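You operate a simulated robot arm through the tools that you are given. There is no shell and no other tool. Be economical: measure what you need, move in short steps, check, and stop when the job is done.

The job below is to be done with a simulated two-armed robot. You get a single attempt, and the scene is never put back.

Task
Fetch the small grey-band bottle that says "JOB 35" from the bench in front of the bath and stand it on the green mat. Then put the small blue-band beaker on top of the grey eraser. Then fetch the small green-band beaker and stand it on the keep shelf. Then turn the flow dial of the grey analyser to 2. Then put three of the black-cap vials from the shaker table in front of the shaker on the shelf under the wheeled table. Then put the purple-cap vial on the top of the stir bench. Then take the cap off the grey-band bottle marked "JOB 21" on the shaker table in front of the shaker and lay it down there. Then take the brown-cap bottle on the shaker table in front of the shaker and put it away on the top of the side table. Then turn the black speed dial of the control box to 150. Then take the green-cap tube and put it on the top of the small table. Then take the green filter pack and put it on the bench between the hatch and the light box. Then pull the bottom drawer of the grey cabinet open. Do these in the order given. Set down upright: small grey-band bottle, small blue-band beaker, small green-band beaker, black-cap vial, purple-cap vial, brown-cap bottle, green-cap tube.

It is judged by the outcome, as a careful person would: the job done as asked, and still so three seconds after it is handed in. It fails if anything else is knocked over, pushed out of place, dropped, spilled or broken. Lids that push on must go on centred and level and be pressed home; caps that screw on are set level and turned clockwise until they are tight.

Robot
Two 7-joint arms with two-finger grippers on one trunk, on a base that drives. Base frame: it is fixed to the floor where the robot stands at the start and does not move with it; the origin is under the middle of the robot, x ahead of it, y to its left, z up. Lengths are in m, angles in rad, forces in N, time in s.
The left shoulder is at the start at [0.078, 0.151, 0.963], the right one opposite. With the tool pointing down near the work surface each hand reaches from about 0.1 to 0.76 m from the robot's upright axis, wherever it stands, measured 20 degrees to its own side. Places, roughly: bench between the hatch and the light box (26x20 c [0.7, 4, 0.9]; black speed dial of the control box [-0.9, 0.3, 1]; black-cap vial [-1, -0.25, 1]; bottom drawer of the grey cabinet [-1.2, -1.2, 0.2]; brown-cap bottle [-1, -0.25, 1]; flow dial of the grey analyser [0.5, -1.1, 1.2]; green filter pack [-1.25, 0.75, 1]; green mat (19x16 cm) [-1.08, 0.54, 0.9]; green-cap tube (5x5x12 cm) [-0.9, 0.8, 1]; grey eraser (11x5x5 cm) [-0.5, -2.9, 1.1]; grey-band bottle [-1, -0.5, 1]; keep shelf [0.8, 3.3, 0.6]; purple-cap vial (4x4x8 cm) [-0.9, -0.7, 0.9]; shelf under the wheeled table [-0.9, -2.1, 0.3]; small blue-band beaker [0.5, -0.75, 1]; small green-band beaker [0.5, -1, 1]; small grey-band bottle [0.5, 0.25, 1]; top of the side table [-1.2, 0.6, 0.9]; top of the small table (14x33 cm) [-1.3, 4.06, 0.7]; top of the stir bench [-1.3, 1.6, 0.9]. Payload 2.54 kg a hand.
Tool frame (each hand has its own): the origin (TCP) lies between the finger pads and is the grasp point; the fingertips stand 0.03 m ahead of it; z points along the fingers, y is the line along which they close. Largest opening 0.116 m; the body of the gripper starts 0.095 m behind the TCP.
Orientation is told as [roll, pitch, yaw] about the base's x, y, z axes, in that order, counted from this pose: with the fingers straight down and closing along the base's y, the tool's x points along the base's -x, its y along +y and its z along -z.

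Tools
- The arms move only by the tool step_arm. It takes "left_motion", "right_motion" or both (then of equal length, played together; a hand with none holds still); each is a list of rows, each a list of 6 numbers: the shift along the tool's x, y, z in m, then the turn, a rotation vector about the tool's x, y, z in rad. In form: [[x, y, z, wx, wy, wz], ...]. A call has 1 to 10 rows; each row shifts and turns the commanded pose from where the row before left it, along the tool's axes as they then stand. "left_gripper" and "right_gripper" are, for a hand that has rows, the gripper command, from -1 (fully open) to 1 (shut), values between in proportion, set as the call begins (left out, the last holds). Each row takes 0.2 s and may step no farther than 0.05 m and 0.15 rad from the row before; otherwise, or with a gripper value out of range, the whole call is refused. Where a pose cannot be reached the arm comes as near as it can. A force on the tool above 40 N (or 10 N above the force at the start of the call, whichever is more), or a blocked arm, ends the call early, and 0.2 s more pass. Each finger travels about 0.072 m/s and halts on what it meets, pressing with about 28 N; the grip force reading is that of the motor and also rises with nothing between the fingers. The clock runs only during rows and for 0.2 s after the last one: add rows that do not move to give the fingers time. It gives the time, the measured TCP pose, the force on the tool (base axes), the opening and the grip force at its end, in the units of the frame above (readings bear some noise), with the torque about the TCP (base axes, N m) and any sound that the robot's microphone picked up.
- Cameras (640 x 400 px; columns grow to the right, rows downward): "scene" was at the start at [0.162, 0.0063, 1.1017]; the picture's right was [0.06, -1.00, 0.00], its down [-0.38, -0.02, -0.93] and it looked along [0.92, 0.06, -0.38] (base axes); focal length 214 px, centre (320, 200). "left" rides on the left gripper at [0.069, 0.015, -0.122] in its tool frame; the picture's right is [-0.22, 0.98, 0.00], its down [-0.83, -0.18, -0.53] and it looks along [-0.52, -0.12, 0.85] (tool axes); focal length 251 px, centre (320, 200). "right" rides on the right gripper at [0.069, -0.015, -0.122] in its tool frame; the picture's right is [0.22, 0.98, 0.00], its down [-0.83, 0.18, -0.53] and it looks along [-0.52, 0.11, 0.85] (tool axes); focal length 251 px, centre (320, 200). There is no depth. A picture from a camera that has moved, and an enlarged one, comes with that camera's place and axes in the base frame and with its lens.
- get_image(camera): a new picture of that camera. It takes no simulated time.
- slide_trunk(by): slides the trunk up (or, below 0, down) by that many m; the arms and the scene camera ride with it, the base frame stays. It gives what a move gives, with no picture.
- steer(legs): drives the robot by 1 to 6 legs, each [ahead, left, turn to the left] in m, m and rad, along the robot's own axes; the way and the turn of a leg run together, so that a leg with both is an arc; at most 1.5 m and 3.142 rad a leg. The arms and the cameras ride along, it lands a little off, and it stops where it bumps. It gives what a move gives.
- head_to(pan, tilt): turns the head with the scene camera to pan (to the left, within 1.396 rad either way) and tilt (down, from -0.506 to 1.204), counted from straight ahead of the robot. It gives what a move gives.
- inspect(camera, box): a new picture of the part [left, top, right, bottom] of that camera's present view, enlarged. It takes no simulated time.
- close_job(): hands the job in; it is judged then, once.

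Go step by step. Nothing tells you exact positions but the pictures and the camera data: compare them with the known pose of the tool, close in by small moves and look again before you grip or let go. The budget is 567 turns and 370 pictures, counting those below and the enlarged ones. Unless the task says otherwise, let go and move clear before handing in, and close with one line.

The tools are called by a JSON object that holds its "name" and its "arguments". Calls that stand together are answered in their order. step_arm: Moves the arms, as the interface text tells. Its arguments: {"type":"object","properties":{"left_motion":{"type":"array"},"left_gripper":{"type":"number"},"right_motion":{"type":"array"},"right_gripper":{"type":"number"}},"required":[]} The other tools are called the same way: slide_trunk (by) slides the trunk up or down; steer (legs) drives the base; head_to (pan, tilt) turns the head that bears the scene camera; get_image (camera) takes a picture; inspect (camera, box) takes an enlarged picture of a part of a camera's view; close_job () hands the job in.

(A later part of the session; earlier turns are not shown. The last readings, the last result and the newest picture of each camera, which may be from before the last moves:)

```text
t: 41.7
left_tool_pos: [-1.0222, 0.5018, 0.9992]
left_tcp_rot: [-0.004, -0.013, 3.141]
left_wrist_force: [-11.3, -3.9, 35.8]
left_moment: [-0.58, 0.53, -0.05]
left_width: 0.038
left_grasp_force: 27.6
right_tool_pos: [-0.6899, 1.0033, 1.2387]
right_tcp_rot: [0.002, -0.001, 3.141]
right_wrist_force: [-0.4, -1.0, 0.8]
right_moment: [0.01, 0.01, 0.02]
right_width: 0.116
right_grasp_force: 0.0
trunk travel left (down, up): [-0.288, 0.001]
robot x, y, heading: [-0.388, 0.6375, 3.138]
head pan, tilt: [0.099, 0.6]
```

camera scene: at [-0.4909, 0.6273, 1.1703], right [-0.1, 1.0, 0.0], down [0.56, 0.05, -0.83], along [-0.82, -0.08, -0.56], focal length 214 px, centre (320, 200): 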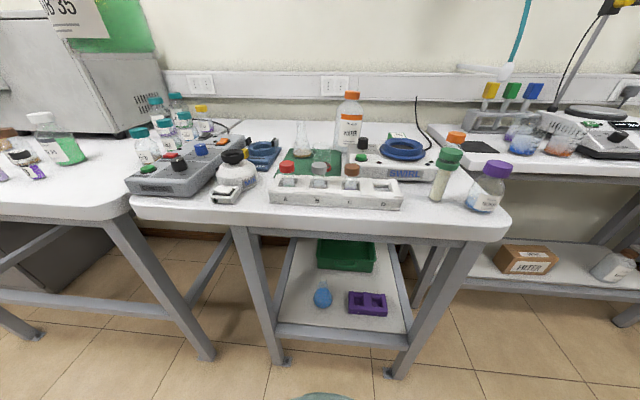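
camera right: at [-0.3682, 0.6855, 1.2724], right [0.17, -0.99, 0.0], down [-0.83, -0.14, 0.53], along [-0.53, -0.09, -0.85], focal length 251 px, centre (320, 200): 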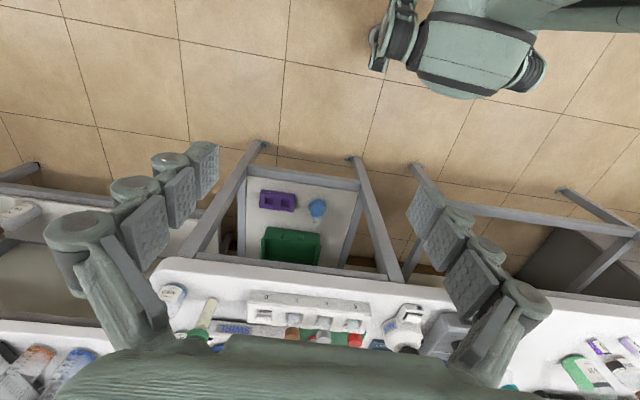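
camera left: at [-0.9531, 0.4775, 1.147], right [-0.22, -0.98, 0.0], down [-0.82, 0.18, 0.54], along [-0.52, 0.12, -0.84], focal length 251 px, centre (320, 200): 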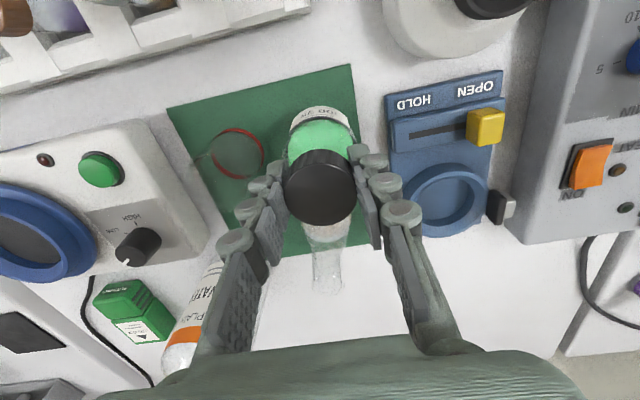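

Contact made. I'll relax the push and open partly.

{"name": "step_arm", "arguments": {"left_motion": [[0, 0, -0.005, 0, 0, 0], [0, 0, 0, 0, 0, 0]]}}

{"name": "step_arm", "arguments": {"left_motion": [[0, 0, 0, 0, 0, 0], [0, 0, 0, 0, 0, 0], [0, 0, 0, 0, 0, 0]], "left_gripper": -0.15}}

{"name": "step_arm", "arguments": {"left_motion": [[0, 0, -0.03, 0, 0, 0], [0, 0, -0.04, 0, 0, 0], [0, 0, -0.04, 0, 0, 0], [0, 0, -0.04, 0, 0, 0], [0, 0, -0.04, 0, 0, 0]]}}

{"name": "get_image", "arguments": {"camera": "scene"}}

{"name": "get_image", "arguments": {"camera": "left"}}

```text
t: 42.3
left_tool_pos: [-1.0236, 0.5016, 1.0001]
left_tcp_rot: [-0.002, -0.002, 3.137]
left_wrist_force: [-9.9, 1.0, 16.5]
left_moment: [-0.2, 0.78, -0.16]
left_width: 0.038
left_grasp_force: 27.6
right_tool_pos: [-0.6916, 1.0039, 1.2366]
right_tcp_rot: [0.001, 0.0, 3.139]
right_wrist_force: [0.2, 0.5, 0.6]
right_moment: [-0.03, -0.01, -0.02]
right_width: 0.116
right_grasp_force: 0.3
trunk travel left (down, up): [-0.288, 0.001]
robot x, y, heading: [-0.3861, 0.6358, 3.14]
head pan, tilt: [0.099, 0.6]
```

```text
t: 43.1
left_tool_pos: [-1.0231, 0.5016, 0.9998]
left_tcp_rot: [-0.002, -0.002, 3.141]
left_wrist_force: [0.1, -0.5, 0.7]
left_moment: [0.0, -0.01, 0.01]
left_width: 0.0666
left_grasp_force: 0.0
right_tool_pos: [-0.6935, 1.0034, 1.2381]
right_tcp_rot: [-0.001, -0.001, 3.141]
right_wrist_force: [0.7, 0.1, 0.0]
right_moment: [0.02, 0.02, -0.01]
right_width: 0.116
right_grasp_force: 0.0
trunk travel left (down, up): [-0.288, 0.001]
robot x, y, heading: [-0.3852, 0.6311, 3.14]
head pan, tilt: [0.099, 0.6]
```

```text
t: 44.3
left_tool_pos: [-1.0217, 0.5019, 1.1908]
left_tcp_rot: [-0.002, -0.003, 3.138]
left_wrist_force: [0.1, 0.2, -0.6]
left_moment: [0.0, -0.02, 0.0]
left_width: 0.0666
left_grasp_force: 0.1
right_tool_pos: [-0.6903, 1.0039, 1.2391]
right_tcp_rot: [0.0, 0.001, 3.139]
right_wrist_force: [0.9, 0.2, -0.8]
right_moment: [-0.03, -0.01, -0.02]
right_width: 0.1159
right_grasp_force: 0.0
trunk travel left (down, up): [-0.288, 0.001]
robot x, y, heading: [-0.3842, 0.6354, 3.139]
head pan, tilt: [0.099, 0.6]
```

```text
336 pictures are left
camera scene: at [-0.54, 0.6283, 1.1704], right [-0.1, 1.0, 0.0], down [0.56, 0.05, -0.83], along [-0.82, -0.08, -0.56], focal length 214 px, centre (320, 200)
```

scene: 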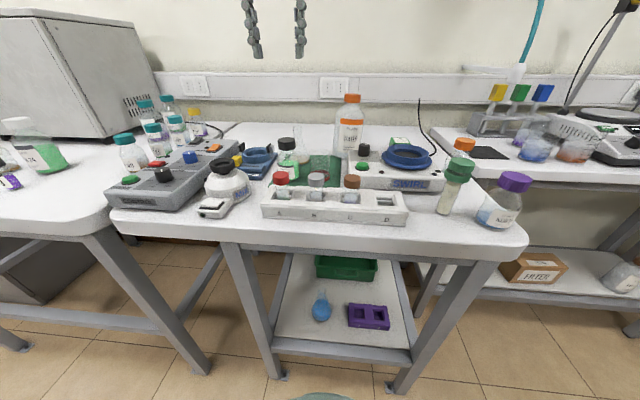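

```text
335 pictures are left
camera left: at [-0.9516, 0.4864, 1.3105], right [-0.22, -0.98, 0.0], down [-0.82, 0.18, 0.54], along [-0.52, 0.12, -0.84], focal length 251 px, centre (320, 200)
```

left: 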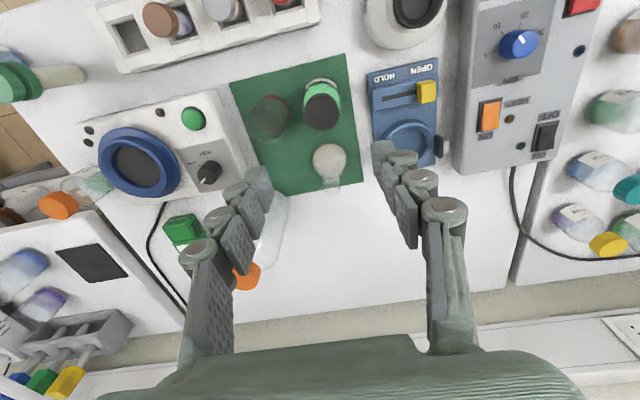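

JOB 35 stands upright on the mat, with its neighbours undisturbed. Now I'll retract and head for the blue-band beaker.

{"name": "step_arm", "arguments": {"left_motion": [[0.03, 0, -0.035, 0, 0, 0], [0.03, 0, -0.03, 0, 0, 0], [0.049, 0, 0, 0, 0, 0], [0.049, 0, 0, 0, 0, 0], [0.049, 0, 0, 0, 0, 0], [0.049, 0, 0, 0, 0, 0], [0.03, 0, 0, 0, 0, 0]], "left_gripper": -1}}

{"name": "steer", "arguments": {"legs": [[-0.27, 0, 0], [0, 0, -1.57], [0, 0, -1.57]]}}

{"name": "head_to", "arguments": {"pan": -1.0, "tilt": 0.45}}

{"name": "get_image", "arguments": {"camera": "scene"}}

```text
t: 45.9
left_tool_pos: [-0.7334, 0.5053, 1.2545]
left_tcp_rot: [-0.004, -0.004, 3.139]
left_wrist_force: [0.4, -0.7, -0.1]
left_moment: [-0.01, 0.0, 0.0]
left_width: 0.116
left_grasp_force: 0.1
right_tool_pos: [-0.6909, 1.0038, 1.2383]
right_tcp_rot: [0.001, -0.001, 3.14]
right_wrist_force: [0.1, 1.0, 0.6]
right_moment: [0.02, 0.01, 0.01]
right_width: 0.1159
right_grasp_force: 0.1
trunk travel left (down, up): [-0.288, 0.001]
robot x, y, heading: [-0.3927, 0.6341, 3.139]
head pan, tilt: [0.099, 0.6]
```

```text
t: 55.5
left_tool_pos: [0.2308, 0.7835, 1.2551]
left_tcp_rot: [-0.001, -0.001, 0.054]
left_wrist_force: [0.0, -0.7, 0.7]
left_moment: [0.01, -0.03, -0.02]
left_width: 0.1161
left_grasp_force: 0.1
right_tool_pos: [0.2144, 0.2833, 1.238]
right_tcp_rot: [-0.001, 0.0, 0.054]
right_wrist_force: [-0.9, 0.2, -0.4]
right_moment: [0.02, 0.02, 0.01]
right_width: 0.1161
right_grasp_force: 0.1
trunk travel left (down, up): [-0.288, 0.001]
robot x, y, heading: [-0.1073, 0.6329, 0.051]
head pan, tilt: [0.099, 0.6]
```

```text
t: 56.9
left_tool_pos: [0.2302, 0.7832, 1.2535]
left_tcp_rot: [-0.002, -0.002, 0.053]
left_wrist_force: [-0.1, 0.9, 0.2]
left_moment: [0.02, 0.0, 0.01]
left_width: 0.1159
left_grasp_force: 0.1
right_tool_pos: [0.2148, 0.2846, 1.2388]
right_tcp_rot: [0.0, 0.0, 0.053]
right_wrist_force: [0.3, 0.3, 0.2]
right_moment: [0.0, -0.02, 0.0]
right_width: 0.1162
right_grasp_force: 0.2
trunk travel left (down, up): [-0.288, 0.001]
robot x, y, heading: [-0.1102, 0.6343, 0.052]
head pan, tilt: [-1.0, 0.45]
```

```text
334 pictures are left
camera scene: at [0.0122, 0.5638, 1.1838], right [-0.81, -0.58, 0.0], down [-0.25, 0.35, -0.9], along [0.53, -0.73, -0.44], focal length 214 px, centre (320, 200)
```

scene: 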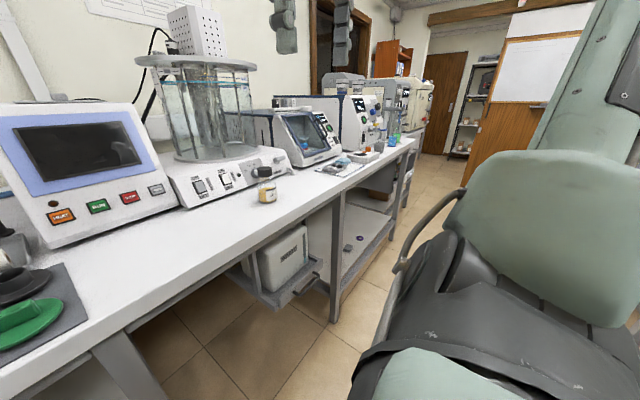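

{"name": "steer", "arguments": {"legs": [[0, 0, -0.052], [0, -1.35, 0]]}}

{"name": "head_to", "arguments": {"pan": -0.3, "tilt": 0.5}}

{"name": "get_image", "arguments": {"camera": "scene"}}

```text
t: 70.5
left_tool_pos: [0.2443, -0.5814, 1.2547]
left_tcp_rot: [-0.002, -0.001, 0.013]
left_wrist_force: [-0.2, 0.7, 0.8]
left_moment: [0.01, 0.01, -0.02]
left_width: 0.1161
left_grasp_force: 0.0
right_tool_pos: [0.2093, -1.0804, 1.2377]
right_tcp_rot: [-0.002, -0.001, 0.014]
right_wrist_force: [0.0, 0.0, -0.5]
right_moment: [-0.02, 0.02, 0.02]
right_width: 0.1161
right_grasp_force: 0.1
trunk travel left (down, up): [-0.288, 0.001]
robot x, y, heading: [-0.1033, -0.7186, 0.011]
head pan, tilt: [-1.0, 0.45]
```

```text
t: 71.5
left_tool_pos: [0.2441, -0.5817, 1.2541]
left_tcp_rot: [-0.001, -0.002, 0.013]
left_wrist_force: [0.6, -0.4, 0.5]
left_moment: [-0.02, 0.01, 0.01]
left_width: 0.1161
left_grasp_force: 0.0
right_tool_pos: [0.2101, -1.0805, 1.239]
right_tcp_rot: [0.0, -0.002, 0.013]
right_wrist_force: [-1.0, 0.8, -0.2]
right_moment: [-0.01, 0.0, -0.01]
right_width: 0.1161
right_grasp_force: 0.1
trunk travel left (down, up): [-0.288, 0.001]
robot x, y, heading: [-0.1033, -0.7187, 0.015]
head pan, tilt: [-0.3, 0.499]
```

```text
333 pictures are left
camera scene: at [0.054, -0.7421, 1.1794], right [-0.28, -0.96, 0.0], down [-0.46, 0.14, -0.88], along [0.84, -0.25, -0.48], focal length 214 px, centre (320, 200)
```

scene: 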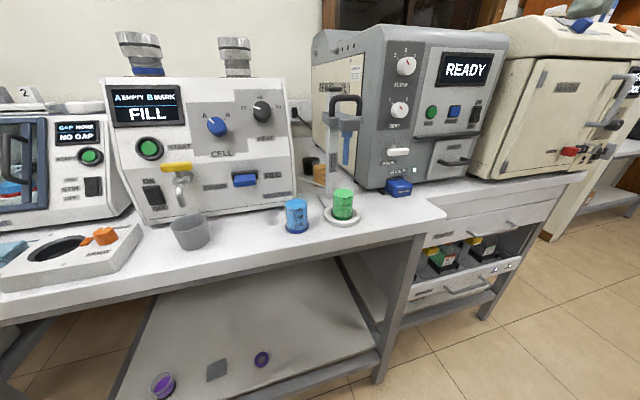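

{"name": "inspect", "arguments": {"camera": "scene", "box": [150, 150, 390, 270]}}

{"name": "inspect", "arguments": {"camera": "scene", "box": [290, 20, 530, 200]}}

```text
2.67 times, centred on (270, 210) of scene
camera zoom: at [0.054, -0.7421, 1.1794], right [-0.28, -0.96, 0.0], down [-0.46, 0.14, -0.88], along [0.84, -0.25, -0.48], focal length 572 px, centre (453, 173)
```

zoom: 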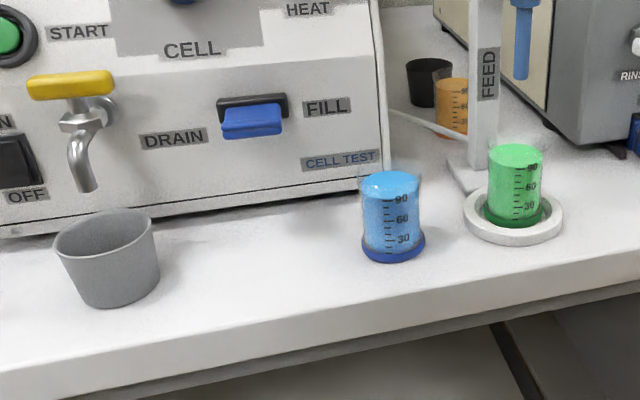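

```text
2.22 times, centred on (410, 110) of scene
camera zoom: at [0.054, -0.7421, 1.1794], right [-0.28, -0.96, 0.0], down [-0.46, 0.14, -0.88], along [0.84, -0.25, -0.48], focal length 477 px, centre (120, 400)
```

zoom: 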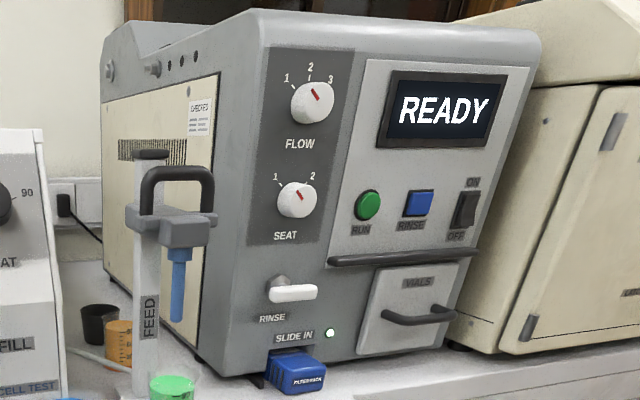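

The blue beaker stands near (0.43, -0.80), and the green one stands beside a feed post at (0.45, -0.92). I'll bring the right hand over to view the blue one from above.

{"name": "step_arm", "arguments": {"right_motion": [[0, 0.048, 0, 0, 0, 0], [0, 0.048, 0, 0, 0, 0], [0, 0.048, 0, 0, 0, 0], [0, 0.048, 0, 0, 0, 0], [0, 0.048, 0, 0, 0, 0], [0, 0.042, 0, 0, 0, 0], [-0.04, 0, 0.02, 0, 0, 0], [-0.04, 0, 0.02, 0, 0, 0], [-0.03, 0, 0.03, 0, 0, 0], [0, 0, 0, 0, 0, 0]], "right_gripper": -0.4}}

{"name": "get_image", "arguments": {"camera": "right"}}

```text
t: 73.8
left_tool_pos: [0.2437, -0.5823, 1.2542]
left_tcp_rot: [-0.004, 0.0, 0.013]
left_wrist_force: [0.2, 0.1, 0.1]
left_moment: [0.02, 0.02, -0.02]
left_width: 0.116
left_grasp_force: 0.0
right_tool_pos: [0.3145, -0.8129, 1.1623]
right_tcp_rot: [0.004, -0.001, 0.011]
right_wrist_force: [0.4, 0.2, -0.3]
right_moment: [0.0, -0.03, 0.01]
right_width: 0.0811
right_grasp_force: 0.0
right hand out of reach, approached as far as the arm can: row 6
trunk travel left (down, up): [-0.288, 0.001]
robot x, y, heading: [-0.1029, -0.7213, 0.018]
head pan, tilt: [-0.3, 0.499]
```

```text
330 pictures are left
camera right: at [0.2453, -0.8294, 1.2838], right [-0.23, 0.97, 0.0], down [0.82, 0.19, 0.54], along [0.52, 0.12, -0.84], focal length 251 px, centre (320, 200)
```

right: 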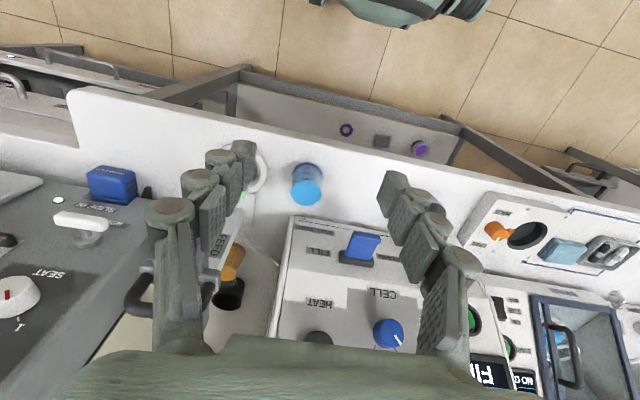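

{"name": "step_arm", "arguments": {"right_motion": [[-0.04, 0.003, 0, 0, 0, 0], [-0.04, 0.002, 0, 0, 0, 0], [-0.037, 0.002, 0, 0, 0, 0], [0, 0, 0.04, 0, 0, 0], [0, 0, 0.04, 0, 0, 0], [0, 0, 0.03, 0, 0, 0], [0, 0, 0, 0, 0, 0]]}}

{"name": "get_image", "arguments": {"camera": "right"}}

{"name": "inspect", "arguments": {"camera": "scene", "box": [220, 120, 400, 260]}}

```text
t: 75.3
left_tool_pos: [0.2443, -0.5825, 1.2548]
left_tcp_rot: [-0.004, -0.002, 0.013]
left_wrist_force: [0.0, 0.8, -0.1]
left_moment: [0.01, -0.03, -0.01]
left_width: 0.1161
left_grasp_force: 0.0
right_tool_pos: [0.3883, -0.844, 1.0369]
right_tcp_rot: [0.002, 0.001, 0.014]
right_wrist_force: [1.1, 0.4, 0.0]
right_moment: [0.0, -0.01, -0.01]
right_width: 0.0812
right_grasp_force: 0.1
right hand out of reach, approached as far as the arm can: row 1, 2, 3
trunk travel left (down, up): [-0.288, 0.001]
robot x, y, heading: [-0.1049, -0.7175, 0.013]
head pan, tilt: [-0.3, 0.499]
```

```text
329 pictures are left
camera right: at [0.32, -0.8597, 1.1598], right [-0.23, 0.97, 0.0], down [0.82, 0.19, 0.53], along [0.52, 0.12, -0.85], focal length 251 px, centre (320, 200)
```

right: 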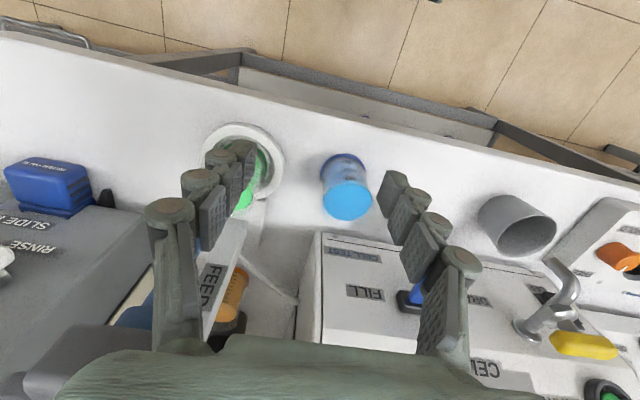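

```text
2.86 times, centred on (310, 190) of scene
camera zoom: at [0.054, -0.742, 1.1794], right [-0.28, -0.96, 0.0], down [-0.46, 0.14, -0.88], along [0.84, -0.25, -0.48], focal length 613 px, centre (349, 229)
```

zoom: 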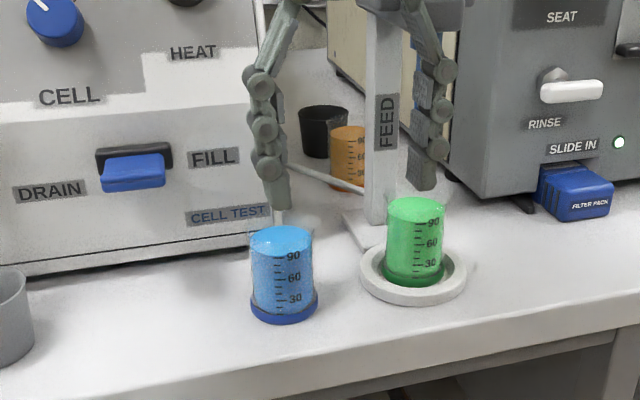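

The right arm is cramped inward. I'll shift the base left 0.13 m so the beaker lies on its own side.

{"name": "steer", "arguments": {"legs": [[0, 0.13, -0.013]]}}

{"name": "get_image", "arguments": {"camera": "right"}}

```text
t: 77.3
left_tool_pos: [0.2451, -0.4559, 1.2541]
left_tcp_rot: [-0.005, -0.001, 0.002]
left_wrist_force: [0.0, -0.2, -0.1]
left_moment: [0.01, 0.03, -0.01]
left_width: 0.1159
left_grasp_force: 0.1
right_tool_pos: [0.3861, -0.7193, 1.0382]
right_tcp_rot: [0.0, 0.001, 0.002]
right_wrist_force: [0.0, -0.1, -0.1]
right_moment: [-0.05, 0.0, 0.02]
right_width: 0.0814
right_grasp_force: 0.1
trunk travel left (down, up): [-0.288, 0.001]
robot x, y, heading: [-0.1057, -0.5855, -0.004]
head pan, tilt: [-0.3, 0.499]
```

```text
327 pictures are left
camera right: at [0.3174, -0.7342, 1.1602], right [-0.22, 0.98, 0.0], down [0.83, 0.18, 0.53], along [0.52, 0.12, -0.85], focal length 251 px, centre (320, 200)
```

right: 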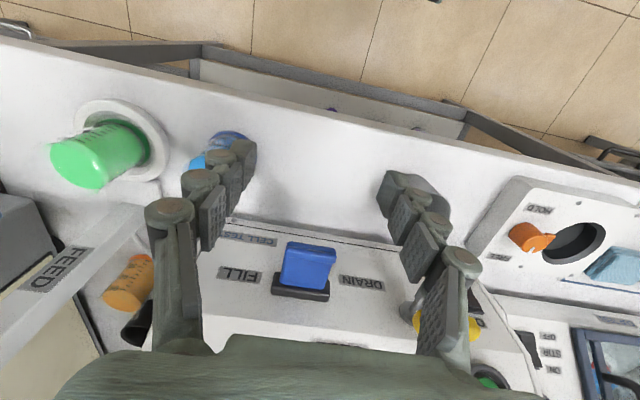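

{"name": "step_arm", "arguments": {"right_motion": [[-0.015, -0.03, 0, 0, 0, 0], [-0.015, -0.03, 0, 0, 0, 0], [-0.014, -0.027, 0, 0, 0, 0], [0, 0, 0, 0, 0, 0]]}}

{"name": "get_image", "arguments": {"camera": "right"}}

```text
t: 78.3
left_tool_pos: [0.2435, -0.4554, 1.2541]
left_tcp_rot: [-0.001, -0.001, 0.004]
left_wrist_force: [-0.6, 0.1, -1.5]
left_moment: [0.0, 0.01, 0.02]
left_width: 0.116
left_grasp_force: 0.1
right_tool_pos: [0.4304, -0.8051, 1.0393]
right_tcp_rot: [0.002, 0.0, 0.002]
right_wrist_force: [-0.1, -0.7, 0.5]
right_moment: [-0.02, -0.02, 0.01]
right_width: 0.0812
right_grasp_force: 0.0
trunk travel left (down, up): [-0.288, 0.001]
robot x, y, heading: [-0.1053, -0.5866, 0.002]
head pan, tilt: [-0.3, 0.499]
```

```text
326 pictures are left
camera right: at [0.3606, -0.8201, 1.1621], right [-0.22, 0.98, 0.0], down [0.83, 0.18, 0.53], along [0.52, 0.12, -0.85], focal length 251 px, centre (320, 200)
```

right: 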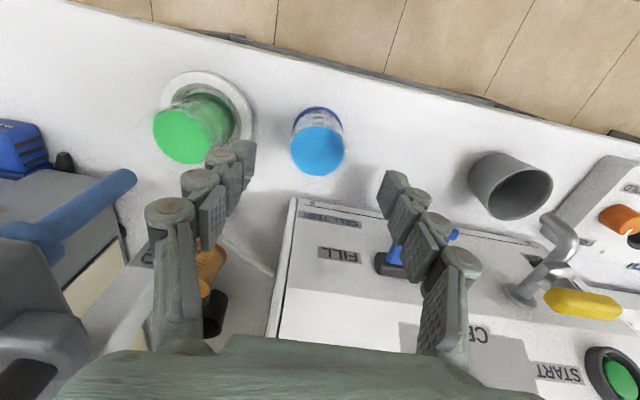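

{"name": "step_arm", "arguments": {"right_motion": [[0, -0.002, 0.04, 0, 0, 0], [0, 0, 0.04, 0, 0, 0], [0, 0, 0.014, 0, 0, 0], [0, 0, 0, 0, 0, 0]]}}

{"name": "inspect", "arguments": {"camera": "scene", "box": [260, 120, 440, 260]}}

{"name": "get_image", "arguments": {"camera": "right"}}

```text
t: 79.3
left_tool_pos: [0.2448, -0.4555, 1.2554]
left_tcp_rot: [-0.002, -0.002, 0.0]
left_wrist_force: [-1.2, 1.1, -0.5]
left_moment: [-0.01, 0.02, -0.02]
left_width: 0.116
left_grasp_force: 0.0
right_tool_pos: [0.4287, -0.8076, 0.9435]
right_tcp_rot: [0.0, 0.0, 0.003]
right_wrist_force: [-0.5, -0.2, 0.1]
right_moment: [-0.02, -0.01, 0.0]
right_width: 0.0814
right_grasp_force: 0.1
trunk travel left (down, up): [-0.288, 0.001]
robot x, y, heading: [-0.1028, -0.5853, 0.001]
head pan, tilt: [-0.3, 0.499]
```

```text
2.86 times, centred on (350, 190) of scene
camera zoom: at [0.0528, -0.6134, 1.1794], right [-0.29, -0.96, 0.0], down [-0.46, 0.14, -0.88], along [0.84, -0.26, -0.48], focal length 613 px, centre (234, 229)
```

zoom: 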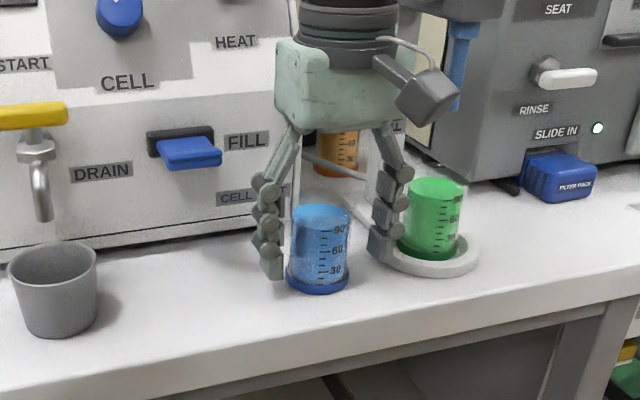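

```text
324 pictures are left
camera right: at [0.3596, -0.8229, 1.0655], right [-0.22, 0.98, 0.0], down [0.83, 0.18, 0.53], along [0.52, 0.12, -0.85], focal length 251 px, centre (320, 200)
```

right: 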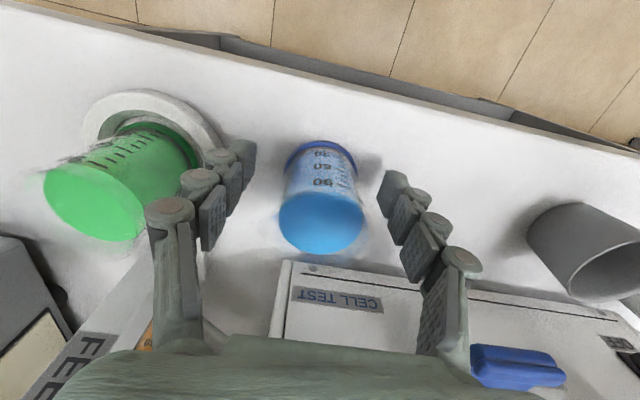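

{"name": "step_arm", "arguments": {"right_motion": [[0, 0, 0, 0, 0, 0], [0, 0, 0, 0, 0, 0], [0, 0, 0, 0, 0, 0], [0, 0, 0, 0, 0, 0]], "right_gripper": 1}}

{"name": "step_arm", "arguments": {"right_motion": [[0, 0, -0.01, 0, 0, 0], [0, 0, -0.02, 0, 0, 0], [0, 0, -0.03, 0, 0, 0], [0, 0, -0.03, 0, 0, 0], [0, 0, 0, 0, 0, 0]]}}

{"name": "inspect", "arguments": {"camera": "scene", "box": [260, 80, 440, 220]}}

```text
t: 80.3
left_tool_pos: [0.2429, -0.4556, 1.2536]
left_tcp_rot: [-0.001, -0.002, 0.003]
left_wrist_force: [0.5, 0.3, 0.0]
left_moment: [-0.01, 0.0, -0.01]
left_width: 0.1163
left_grasp_force: 0.0
right_tool_pos: [0.4295, -0.8075, 0.9436]
right_tcp_rot: [0.0, -0.001, 0.001]
right_wrist_force: [0.4, 0.6, 1.1]
right_moment: [0.0, 0.03, -0.01]
right_width: 0.0485
right_grasp_force: 27.8
trunk travel left (down, up): [-0.288, 0.001]
robot x, y, heading: [-0.1024, -0.5904, 0.004]
head pan, tilt: [-0.3, 0.499]
```

```text
t: 81.5
left_tool_pos: [0.2439, -0.4562, 1.2556]
left_tcp_rot: [-0.003, -0.002, 0.001]
left_wrist_force: [-0.4, 0.2, 0.8]
left_moment: [0.0, 0.02, -0.03]
left_width: 0.1159
left_grasp_force: 0.0
right_tool_pos: [0.4289, -0.81, 1.0349]
right_tcp_rot: [0.0, 0.0, 0.002]
right_wrist_force: [-0.2, -0.1, -1.1]
right_moment: [0.02, 0.03, 0.0]
right_width: 0.0484
right_grasp_force: 27.6
trunk travel left (down, up): [-0.288, 0.001]
robot x, y, heading: [-0.1063, -0.5881, 0.002]
head pan, tilt: [-0.3, 0.499]
```

```text
2.86 times, centred on (350, 150) of scene
camera zoom: at [0.053, -0.6136, 1.1793], right [-0.29, -0.96, 0.0], down [-0.46, 0.14, -0.88], along [0.84, -0.26, -0.48], focal length 613 px, centre (234, 343)
```

zoom: 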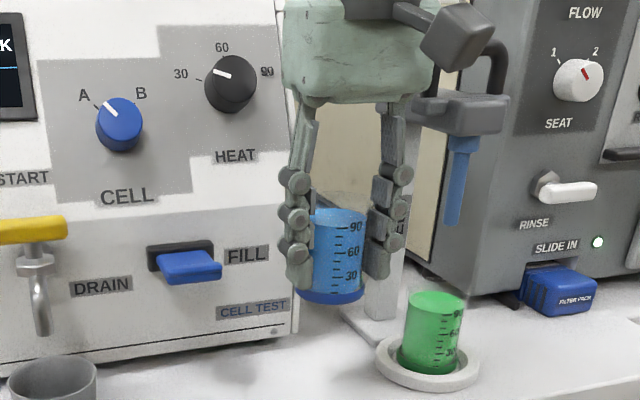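

Blue beaker lifted level. Retracting gently, then turning right to look toward the eraser.

{"name": "step_arm", "arguments": {"right_motion": [[0.03, 0, -0.01, 0, 0, 0], [0.03, 0, -0.02, 0, 0, 0], [0.03, 0, -0.03, 0, 0, 0], [0.03, 0, -0.03, 0, 0, 0], [0.02, 0, -0.03, 0, 0, 0], [0, 0, 0, 0, 0, 0]]}}

{"name": "steer", "arguments": {"legs": [[-0.1, 0, 0], [0, 0, -0.8]]}}

{"name": "get_image", "arguments": {"camera": "scene"}}

{"name": "head_to", "arguments": {"pan": -1.2, "tilt": 0.45}}

{"name": "get_image", "arguments": {"camera": "scene"}}

```text
t: 82.9
left_tool_pos: [0.2445, -0.4565, 1.2544]
left_tcp_rot: [-0.001, -0.003, 0.0]
left_wrist_force: [-0.2, 0.2, 0.2]
left_moment: [-0.02, -0.01, 0.02]
left_width: 0.1157
left_grasp_force: 0.1
right_tool_pos: [0.2901, -0.809, 1.1518]
right_tcp_rot: [0.001, 0.002, 0.001]
right_wrist_force: [-0.2, 0.5, -1.6]
right_moment: [0.01, 0.0, 0.02]
right_width: 0.0484
right_grasp_force: 27.4
trunk travel left (down, up): [-0.288, 0.001]
robot x, y, heading: [-0.1044, -0.5868, 0.001]
head pan, tilt: [-0.3, 0.499]
```

```text
t: 86.2
left_tool_pos: [0.134, -0.749, 1.2546]
left_tcp_rot: [-0.003, -0.002, -0.809]
left_wrist_force: [-0.2, -0.3, 0.5]
left_moment: [0.02, -0.02, 0.02]
left_width: 0.116
left_grasp_force: 0.0
right_tool_pos: [-0.0899, -1.0264, 1.1507]
right_tcp_rot: [0.001, 0.001, -0.809]
right_wrist_force: [-0.7, -0.3, -0.9]
right_moment: [0.01, 0.01, 0.0]
right_width: 0.0481
right_grasp_force: 27.8
trunk travel left (down, up): [-0.288, 0.001]
robot x, y, heading: [-0.2006, -0.5897, -0.807]
head pan, tilt: [-0.3, 0.499]
```

```text
322 pictures are left
camera scene: at [-0.112, -0.7177, 1.1793], right [-0.9, -0.45, 0.0], down [-0.21, 0.43, -0.88], along [0.39, -0.79, -0.48], focal length 214 px, centre (320, 200)
```

scene: 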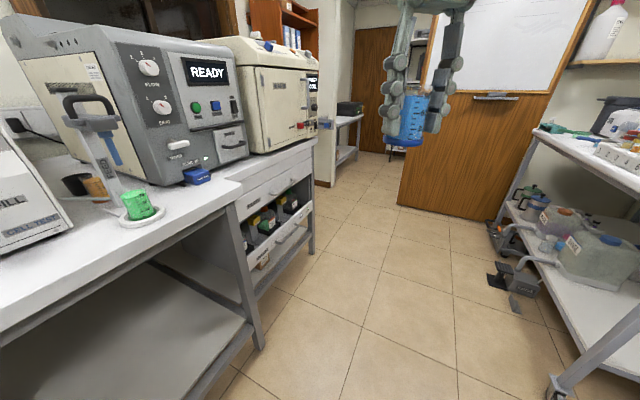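

```text
t: 87.4
left_tool_pos: [0.1344, -0.7495, 1.2542]
left_tcp_rot: [0.0, -0.001, -0.808]
left_wrist_force: [-0.2, 0.1, 0.2]
left_moment: [0.01, 0.04, 0.02]
left_width: 0.1159
left_grasp_force: 0.0
right_tool_pos: [-0.0913, -1.0265, 1.1516]
right_tcp_rot: [0.001, 0.0, -0.807]
right_wrist_force: [-0.8, -0.5, -2.0]
right_moment: [0.05, 0.01, -0.03]
right_width: 0.0479
right_grasp_force: 28.4
trunk travel left (down, up): [-0.288, 0.001]
robot x, y, heading: [-0.2025, -0.5865, -0.811]
head pan, tilt: [-1.201, 0.45]
```

```text
321 pictures are left
camera scene: at [-0.1914, -0.7193, 1.1838], right [-0.91, 0.42, 0.0], down [0.18, 0.39, -0.9], along [-0.38, -0.81, -0.44], focal length 214 px, centre (320, 200)
```

scene: 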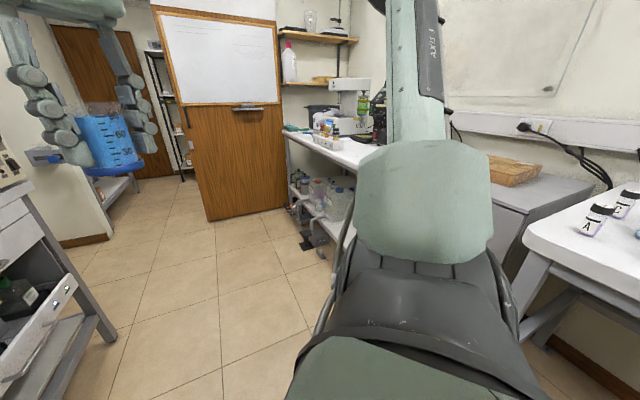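

The eraser sits on the whiteboard tray at about (-0.49, -2.9, 1.09). I'll drive there with the whiteboard ahead.

{"name": "steer", "arguments": {"legs": [[0, 0, -0.76], [1.3, -0.08, 0]]}}

{"name": "head_to", "arguments": {"pan": -0.1, "tilt": 0.2}}

{"name": "get_image", "arguments": {"camera": "scene"}}

```text
t: 96.0
left_tool_pos: [-0.1157, -2.2503, 1.2538]
left_tcp_rot: [0.0, -0.001, -1.548]
left_wrist_force: [0.0, 0.2, 0.3]
left_moment: [-0.02, -0.01, -0.02]
left_width: 0.1159
left_grasp_force: 0.0
right_tool_pos: [-0.47, -2.3035, 1.1521]
right_tcp_rot: [0.0, 0.0, -1.549]
right_wrist_force: [-0.1, -0.9, -1.5]
right_moment: [0.04, 0.0, 0.0]
right_width: 0.0471
right_grasp_force: 28.2
trunk travel left (down, up): [-0.288, 0.001]
robot x, y, heading: [-0.2541, -1.9061, -1.547]
head pan, tilt: [-1.201, 0.45]
```

```text
t: 97.3
left_tool_pos: [-0.1155, -2.2505, 1.2542]
left_tcp_rot: [-0.002, -0.001, -1.547]
left_wrist_force: [0.1, 0.2, 0.2]
left_moment: [-0.02, 0.01, 0.04]
left_width: 0.1162
left_grasp_force: 0.1
right_tool_pos: [-0.47, -2.3039, 1.1521]
right_tcp_rot: [0.0, 0.0, -1.548]
right_wrist_force: [0.4, 0.7, -1.0]
right_moment: [0.04, 0.04, -0.03]
right_width: 0.0471
right_grasp_force: 27.4
trunk travel left (down, up): [-0.288, 0.001]
robot x, y, heading: [-0.2562, -1.9056, -1.549]
head pan, tilt: [-0.099, 0.201]
```

```text
320 pictures are left
camera scene: at [-0.2595, -2.0665, 1.207], right [-1.0, 0.08, 0.0], down [0.02, 0.2, -0.98], along [-0.08, -0.98, -0.2], focal length 214 px, centre (320, 200)
```

scene: 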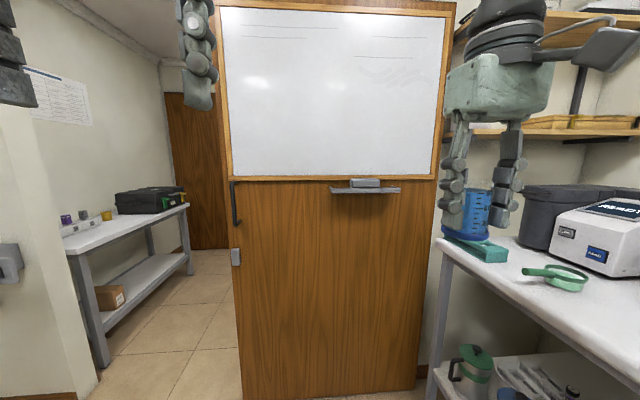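

{"name": "inspect", "arguments": {"camera": "scene", "box": [420, 100, 560, 270]}}

{"name": "inspect", "arguments": {"camera": "scene", "box": [310, 160, 420, 220]}}

{"name": "get_image", "arguments": {"camera": "right"}}

```text
2.35 times, centred on (490, 185) of scene
camera zoom: at [-0.2595, -2.0665, 1.207], right [-1.0, 0.08, 0.0], down [0.02, 0.2, -0.98], along [-0.08, -0.98, -0.2], focal length 505 px, centre (-80, 235)
```

zoom: 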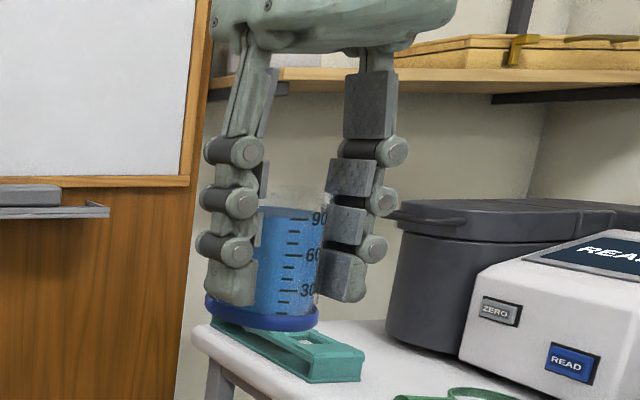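

```text
5.82 times, centred on (365, 190) of scene
camera zoom: at [-0.2595, -2.0665, 1.207], right [-1.0, 0.08, 0.0], down [0.02, 0.2, -0.98], along [-0.08, -0.98, -0.2], focal length 1248 px, centre (58, 258)
```

zoom: 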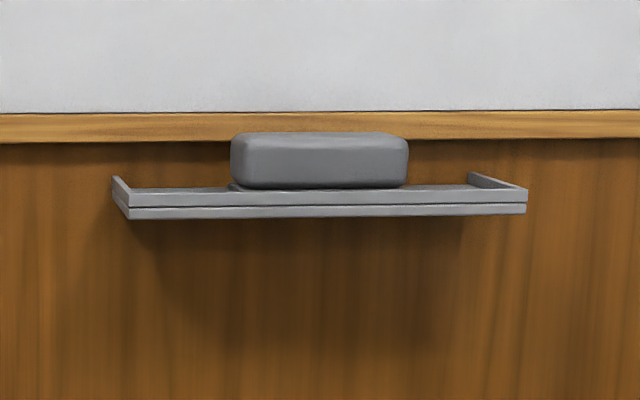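

```text
317 pictures are left
camera right: at [-0.4862, -2.2353, 1.2742], right [0.97, 0.24, 0.0], down [0.2, -0.82, 0.53], along [0.13, -0.52, -0.85], focal length 251 px, centre (320, 200)
```

right: 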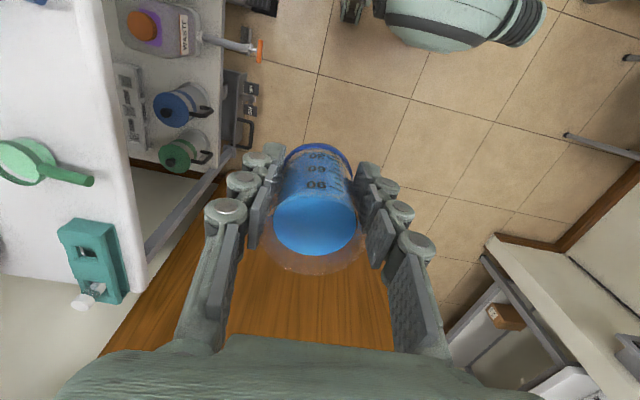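

The eraser lies close to the board, so wrist clearance matters. I'll move 0.3 m closer to measure.

{"name": "steer", "arguments": {"legs": [[0.3, 0, -0.022]]}}

{"name": "head_to", "arguments": {"pan": -0.3, "tilt": 0.3}}

{"name": "get_image", "arguments": {"camera": "scene"}}

{"name": "get_image", "arguments": {"camera": "right"}}

```text
t: 99.4
left_tool_pos: [-0.12, -2.5497, 1.2544]
left_tcp_rot: [-0.001, -0.001, -1.57]
left_wrist_force: [0.1, -1.4, -0.7]
left_moment: [0.02, -0.01, 0.0]
left_width: 0.1159
left_grasp_force: 0.3
right_tool_pos: [-0.4743, -2.5957, 1.1519]
right_tcp_rot: [-0.001, -0.001, -1.569]
right_wrist_force: [0.3, 0.0, -1.4]
right_moment: [0.05, 0.01, 0.01]
right_width: 0.0469
right_grasp_force: 28.0
trunk travel left (down, up): [-0.288, 0.001]
robot x, y, heading: [-0.2475, -2.1985, -1.57]
head pan, tilt: [-0.099, 0.201]
```

```text
t: 100.1
left_tool_pos: [-0.1192, -2.5475, 1.2544]
left_tcp_rot: [-0.002, -0.001, -1.569]
left_wrist_force: [0.6, 0.2, -0.4]
left_moment: [0.0, -0.03, 0.03]
left_width: 0.1161
left_grasp_force: 0.1
right_tool_pos: [-0.4737, -2.5947, 1.1523]
right_tcp_rot: [0.0, -0.001, -1.569]
right_wrist_force: [0.0, 0.3, -1.0]
right_moment: [-0.01, 0.02, 0.0]
right_width: 0.0467
right_grasp_force: 27.8
trunk travel left (down, up): [-0.288, 0.001]
robot x, y, heading: [-0.2493, -2.2014, -1.571]
head pan, tilt: [-0.3, 0.3]
```

```text
316 pictures are left
camera scene: at [-0.2775, -2.358, 1.1978], right [-0.96, 0.29, 0.0], down [0.09, 0.28, -0.96], along [-0.28, -0.91, -0.3], focal length 214 px, centre (320, 200)
```

scene: 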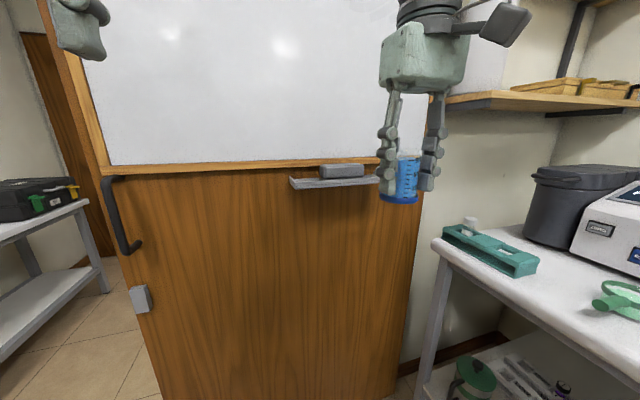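

```text
315 pictures are left
camera right: at [-0.4895, -2.5255, 1.2742], right [0.98, 0.22, 0.0], down [0.18, -0.83, 0.53], along [0.12, -0.52, -0.85], focal length 251 px, centre (320, 200)
```

right: 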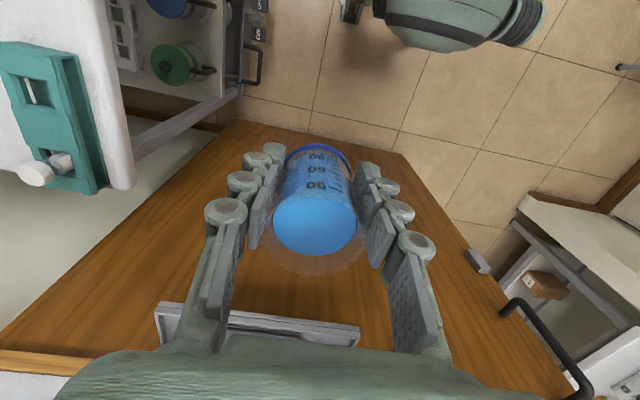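

{"name": "inspect", "arguments": {"camera": "scene", "box": [280, 140, 390, 210]}}

{"name": "inspect", "arguments": {"camera": "right", "box": [140, 280, 400, 380]}}

```text
5.71 times, centred on (335, 175) of scene
camera zoom: at [-0.2775, -2.358, 1.1978], right [-0.96, 0.29, 0.0], down [0.09, 0.28, -0.96], along [-0.28, -0.91, -0.3], focal length 1226 px, centre (234, 343)
```

zoom: 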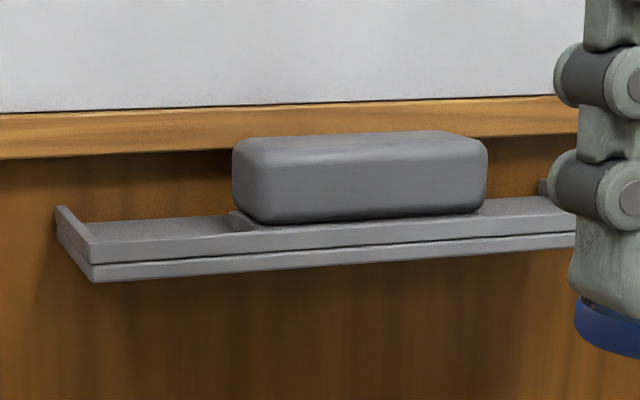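

```text
2.46 times, centred on (270, 330) of right
camera zoom: at [-0.4895, -2.5255, 1.2742], right [0.98, 0.22, 0.0], down [0.18, -0.83, 0.53], along [0.12, -0.52, -0.85], focal length 619 px, centre (443, -120)
```

zoom: 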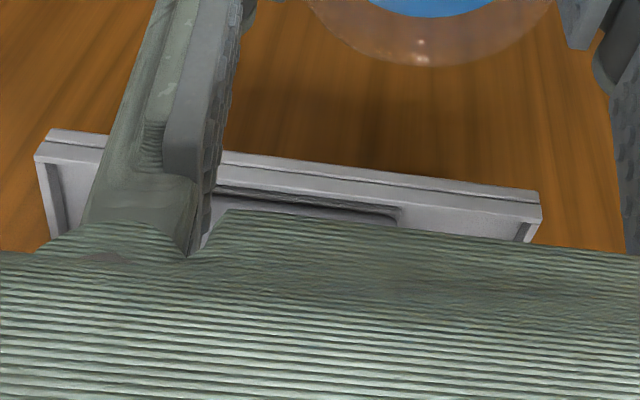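

The wrist would foul the whiteboard if I release with the tool vertical, so I want to re-grip with a tilted hand. I'll look for a clear set-down spot on the wheeled table.

{"name": "head_to", "arguments": {"pan": -1.1, "tilt": 0.55}}

{"name": "get_image", "arguments": {"camera": "scene"}}

```text
t: 101.2
left_tool_pos: [-0.1208, -2.5494, 1.255]
left_tcp_rot: [-0.002, -0.002, -1.57]
left_wrist_force: [0.1, 0.3, -0.4]
left_moment: [0.03, 0.0, 0.01]
left_width: 0.116
left_grasp_force: 0.0
right_tool_pos: [-0.4739, -2.5944, 1.1508]
right_tcp_rot: [0.0, 0.001, -1.57]
right_wrist_force: [0.3, -0.3, -1.6]
right_moment: [-0.03, -0.01, -0.01]
right_width: 0.0468
right_grasp_force: 28.1
trunk travel left (down, up): [-0.288, 0.001]
robot x, y, heading: [-0.2499, -2.2018, -1.577]
head pan, tilt: [-1.1, 0.55]
```

```text
312 pictures are left
camera scene: at [-0.33, -2.3097, 1.1748], right [-0.46, 0.89, 0.0], down [0.46, 0.24, -0.85], along [-0.76, -0.39, -0.52], focal length 214 px, centre (320, 200)
```

scene: 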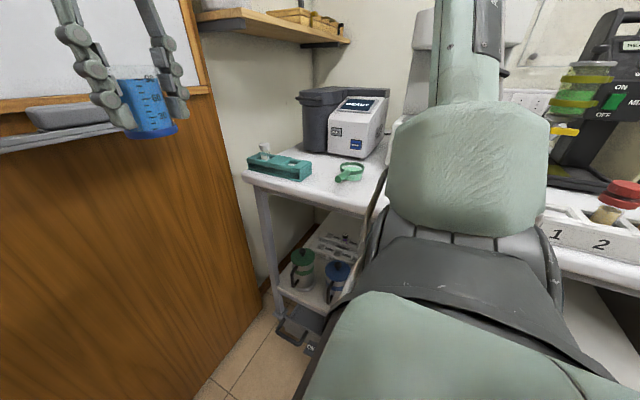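

{"name": "inspect", "arguments": {"camera": "scene", "box": [230, 130, 400, 230]}}

{"name": "inspect", "arguments": {"camera": "scene", "box": [0, 50, 220, 180]}}

```text
3.76 times, centred on (315, 180) of scene
camera zoom: at [-0.33, -2.3097, 1.1748], right [-0.46, 0.89, 0.0], down [0.46, 0.24, -0.85], along [-0.76, -0.39, -0.52], focal length 807 px, centre (339, 275)
```

zoom: 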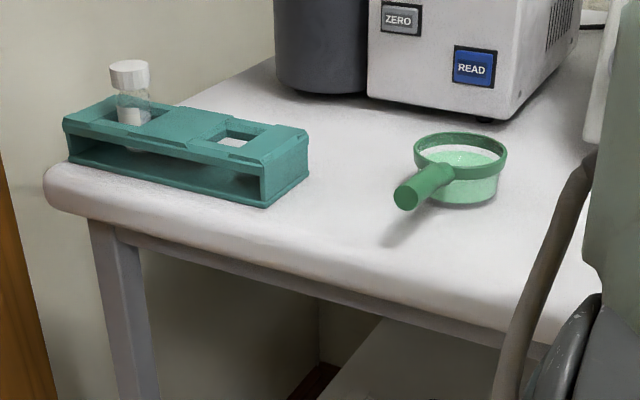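

```text
2.91 times, centred on (110, 115) of scene
camera zoom: at [-0.33, -2.3097, 1.1748], right [-0.46, 0.89, 0.0], down [0.46, 0.24, -0.85], along [-0.76, -0.39, -0.52], focal length 624 px, centre (931, 447)
```

zoom: 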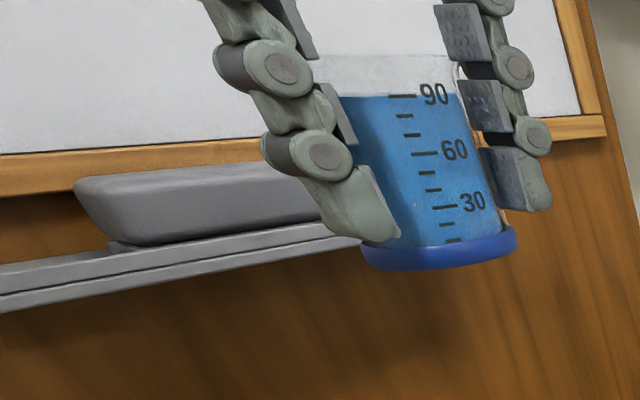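

The table gap is too tight for safety, so I'll return to the open bench front, set the beaker back down and re-grip it tilted.

{"name": "steer", "arguments": {"legs": [[-1.0, 0.0, 0], [-0.6, 0.05, 0], [0, 0, 1.577], [0.1, 0, 0]]}}

{"name": "head_to", "arguments": {"pan": -0.4, "tilt": 0.5}}

{"name": "get_image", "arguments": {"camera": "scene"}}

{"name": "get_image", "arguments": {"camera": "right"}}

```text
t: 114.2
left_tool_pos: [0.2037, -0.4301, 1.255]
left_tcp_rot: [-0.001, -0.002, 0.052]
left_wrist_force: [-0.1, -0.6, -0.6]
left_moment: [-0.02, 0.05, -0.04]
left_width: 0.1163
left_grasp_force: 0.0
right_tool_pos: [0.2673, -0.7808, 1.1512]
right_tcp_rot: [0.001, 0.001, 0.054]
right_wrist_force: [0.4, 1.1, -2.7]
right_moment: [-0.03, 0.07, 0.01]
right_width: 0.0454
right_grasp_force: 28.0
trunk travel left (down, up): [-0.288, 0.001]
robot x, y, heading: [-0.1383, -0.5807, 0.054]
head pan, tilt: [-1.1, 0.55]
```

```text
t: 115.3
left_tool_pos: [0.2022, -0.4296, 1.2556]
left_tcp_rot: [-0.003, -0.001, 0.053]
left_wrist_force: [-0.3, 0.1, 0.5]
left_moment: [-0.03, 0.01, 0.04]
left_width: 0.1162
left_grasp_force: 0.0
right_tool_pos: [0.2663, -0.781, 1.1529]
right_tcp_rot: [0.001, 0.001, 0.051]
right_wrist_force: [0.9, -0.1, -2.7]
right_moment: [-0.01, 0.04, -0.04]
right_width: 0.0455
right_grasp_force: 27.9
trunk travel left (down, up): [-0.288, 0.001]
robot x, y, heading: [-0.1375, -0.5768, 0.051]
head pan, tilt: [-0.4, 0.499]
```

```text
309 pictures are left
camera scene: at [0.0164, -0.6057, 1.1793], right [-0.34, -0.94, 0.0], down [-0.45, 0.16, -0.88], along [0.82, -0.3, -0.48], focal length 214 px, centre (320, 200)
```

scene: 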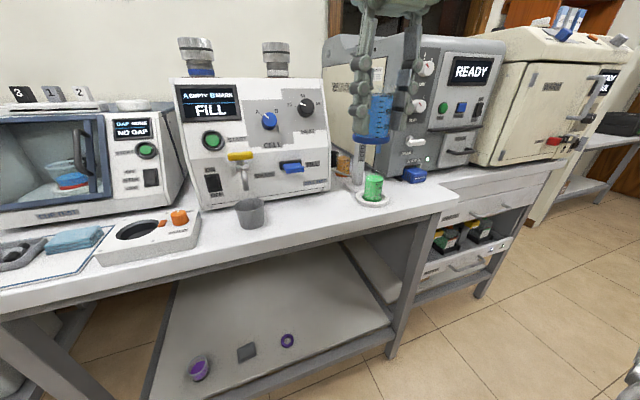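

```text
308 pictures are left
camera right: at [0.1973, -0.7995, 1.2742], right [-0.27, 0.96, 0.0], down [0.82, 0.22, 0.53], along [0.51, 0.14, -0.85], focal length 251 px, centre (320, 200)
```

right: 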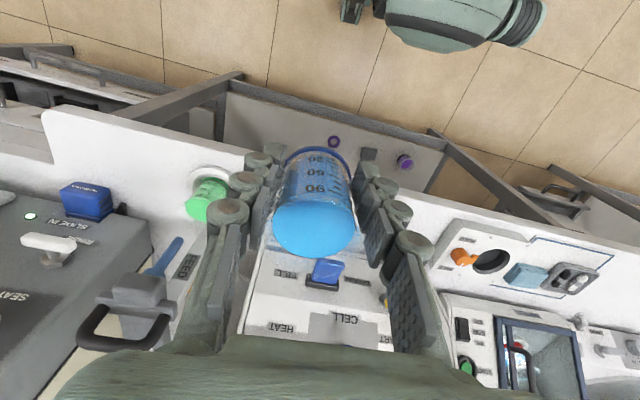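

{"name": "step_arm", "arguments": {"right_motion": [[-0.04, 0, 0, 0, 0, 0], [-0.04, 0, 0, 0, 0, 0], [-0.04, 0, 0, 0, 0, 0], [-0.04, 0, 0, 0, 0, 0], [0, 0, 0.04, 0, 0, 0], [0, 0, 0.04, 0, 0, 0], [0, 0, 0.04, 0, 0, 0], [0, 0, 0.04, 0, 0, 0], [0, 0, 0.02, 0, 0, 0], [0, 0, 0, 0, 0, 0]]}}

{"name": "inspect", "arguments": {"camera": "scene", "box": [280, 130, 440, 250]}}

```text
t: 117.5
left_tool_pos: [0.2021, -0.4305, 1.254]
left_tcp_rot: [-0.001, -0.003, 0.053]
left_wrist_force: [0.6, -0.5, 0.7]
left_moment: [0.0, 0.03, -0.03]
left_width: 0.1161
left_grasp_force: 0.0
right_tool_pos: [0.4269, -0.7736, 0.9701]
right_tcp_rot: [0.001, 0.001, 0.052]
right_wrist_force: [-0.5, -0.3, -1.2]
right_moment: [0.0, 0.04, -0.03]
right_width: 0.0454
right_grasp_force: 27.7
trunk travel left (down, up): [-0.288, 0.001]
robot x, y, heading: [-0.1369, -0.578, 0.048]
head pan, tilt: [-0.4, 0.499]
```

```text
3.33 times, centred on (360, 190) of scene
camera zoom: at [0.0165, -0.6056, 1.1794], right [-0.34, -0.94, 0.0], down [-0.45, 0.16, -0.88], along [0.83, -0.3, -0.48], focal length 715 px, centre (187, 233)
```

zoom: 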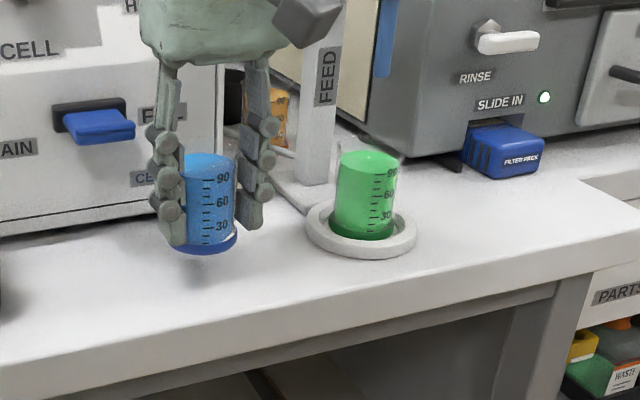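

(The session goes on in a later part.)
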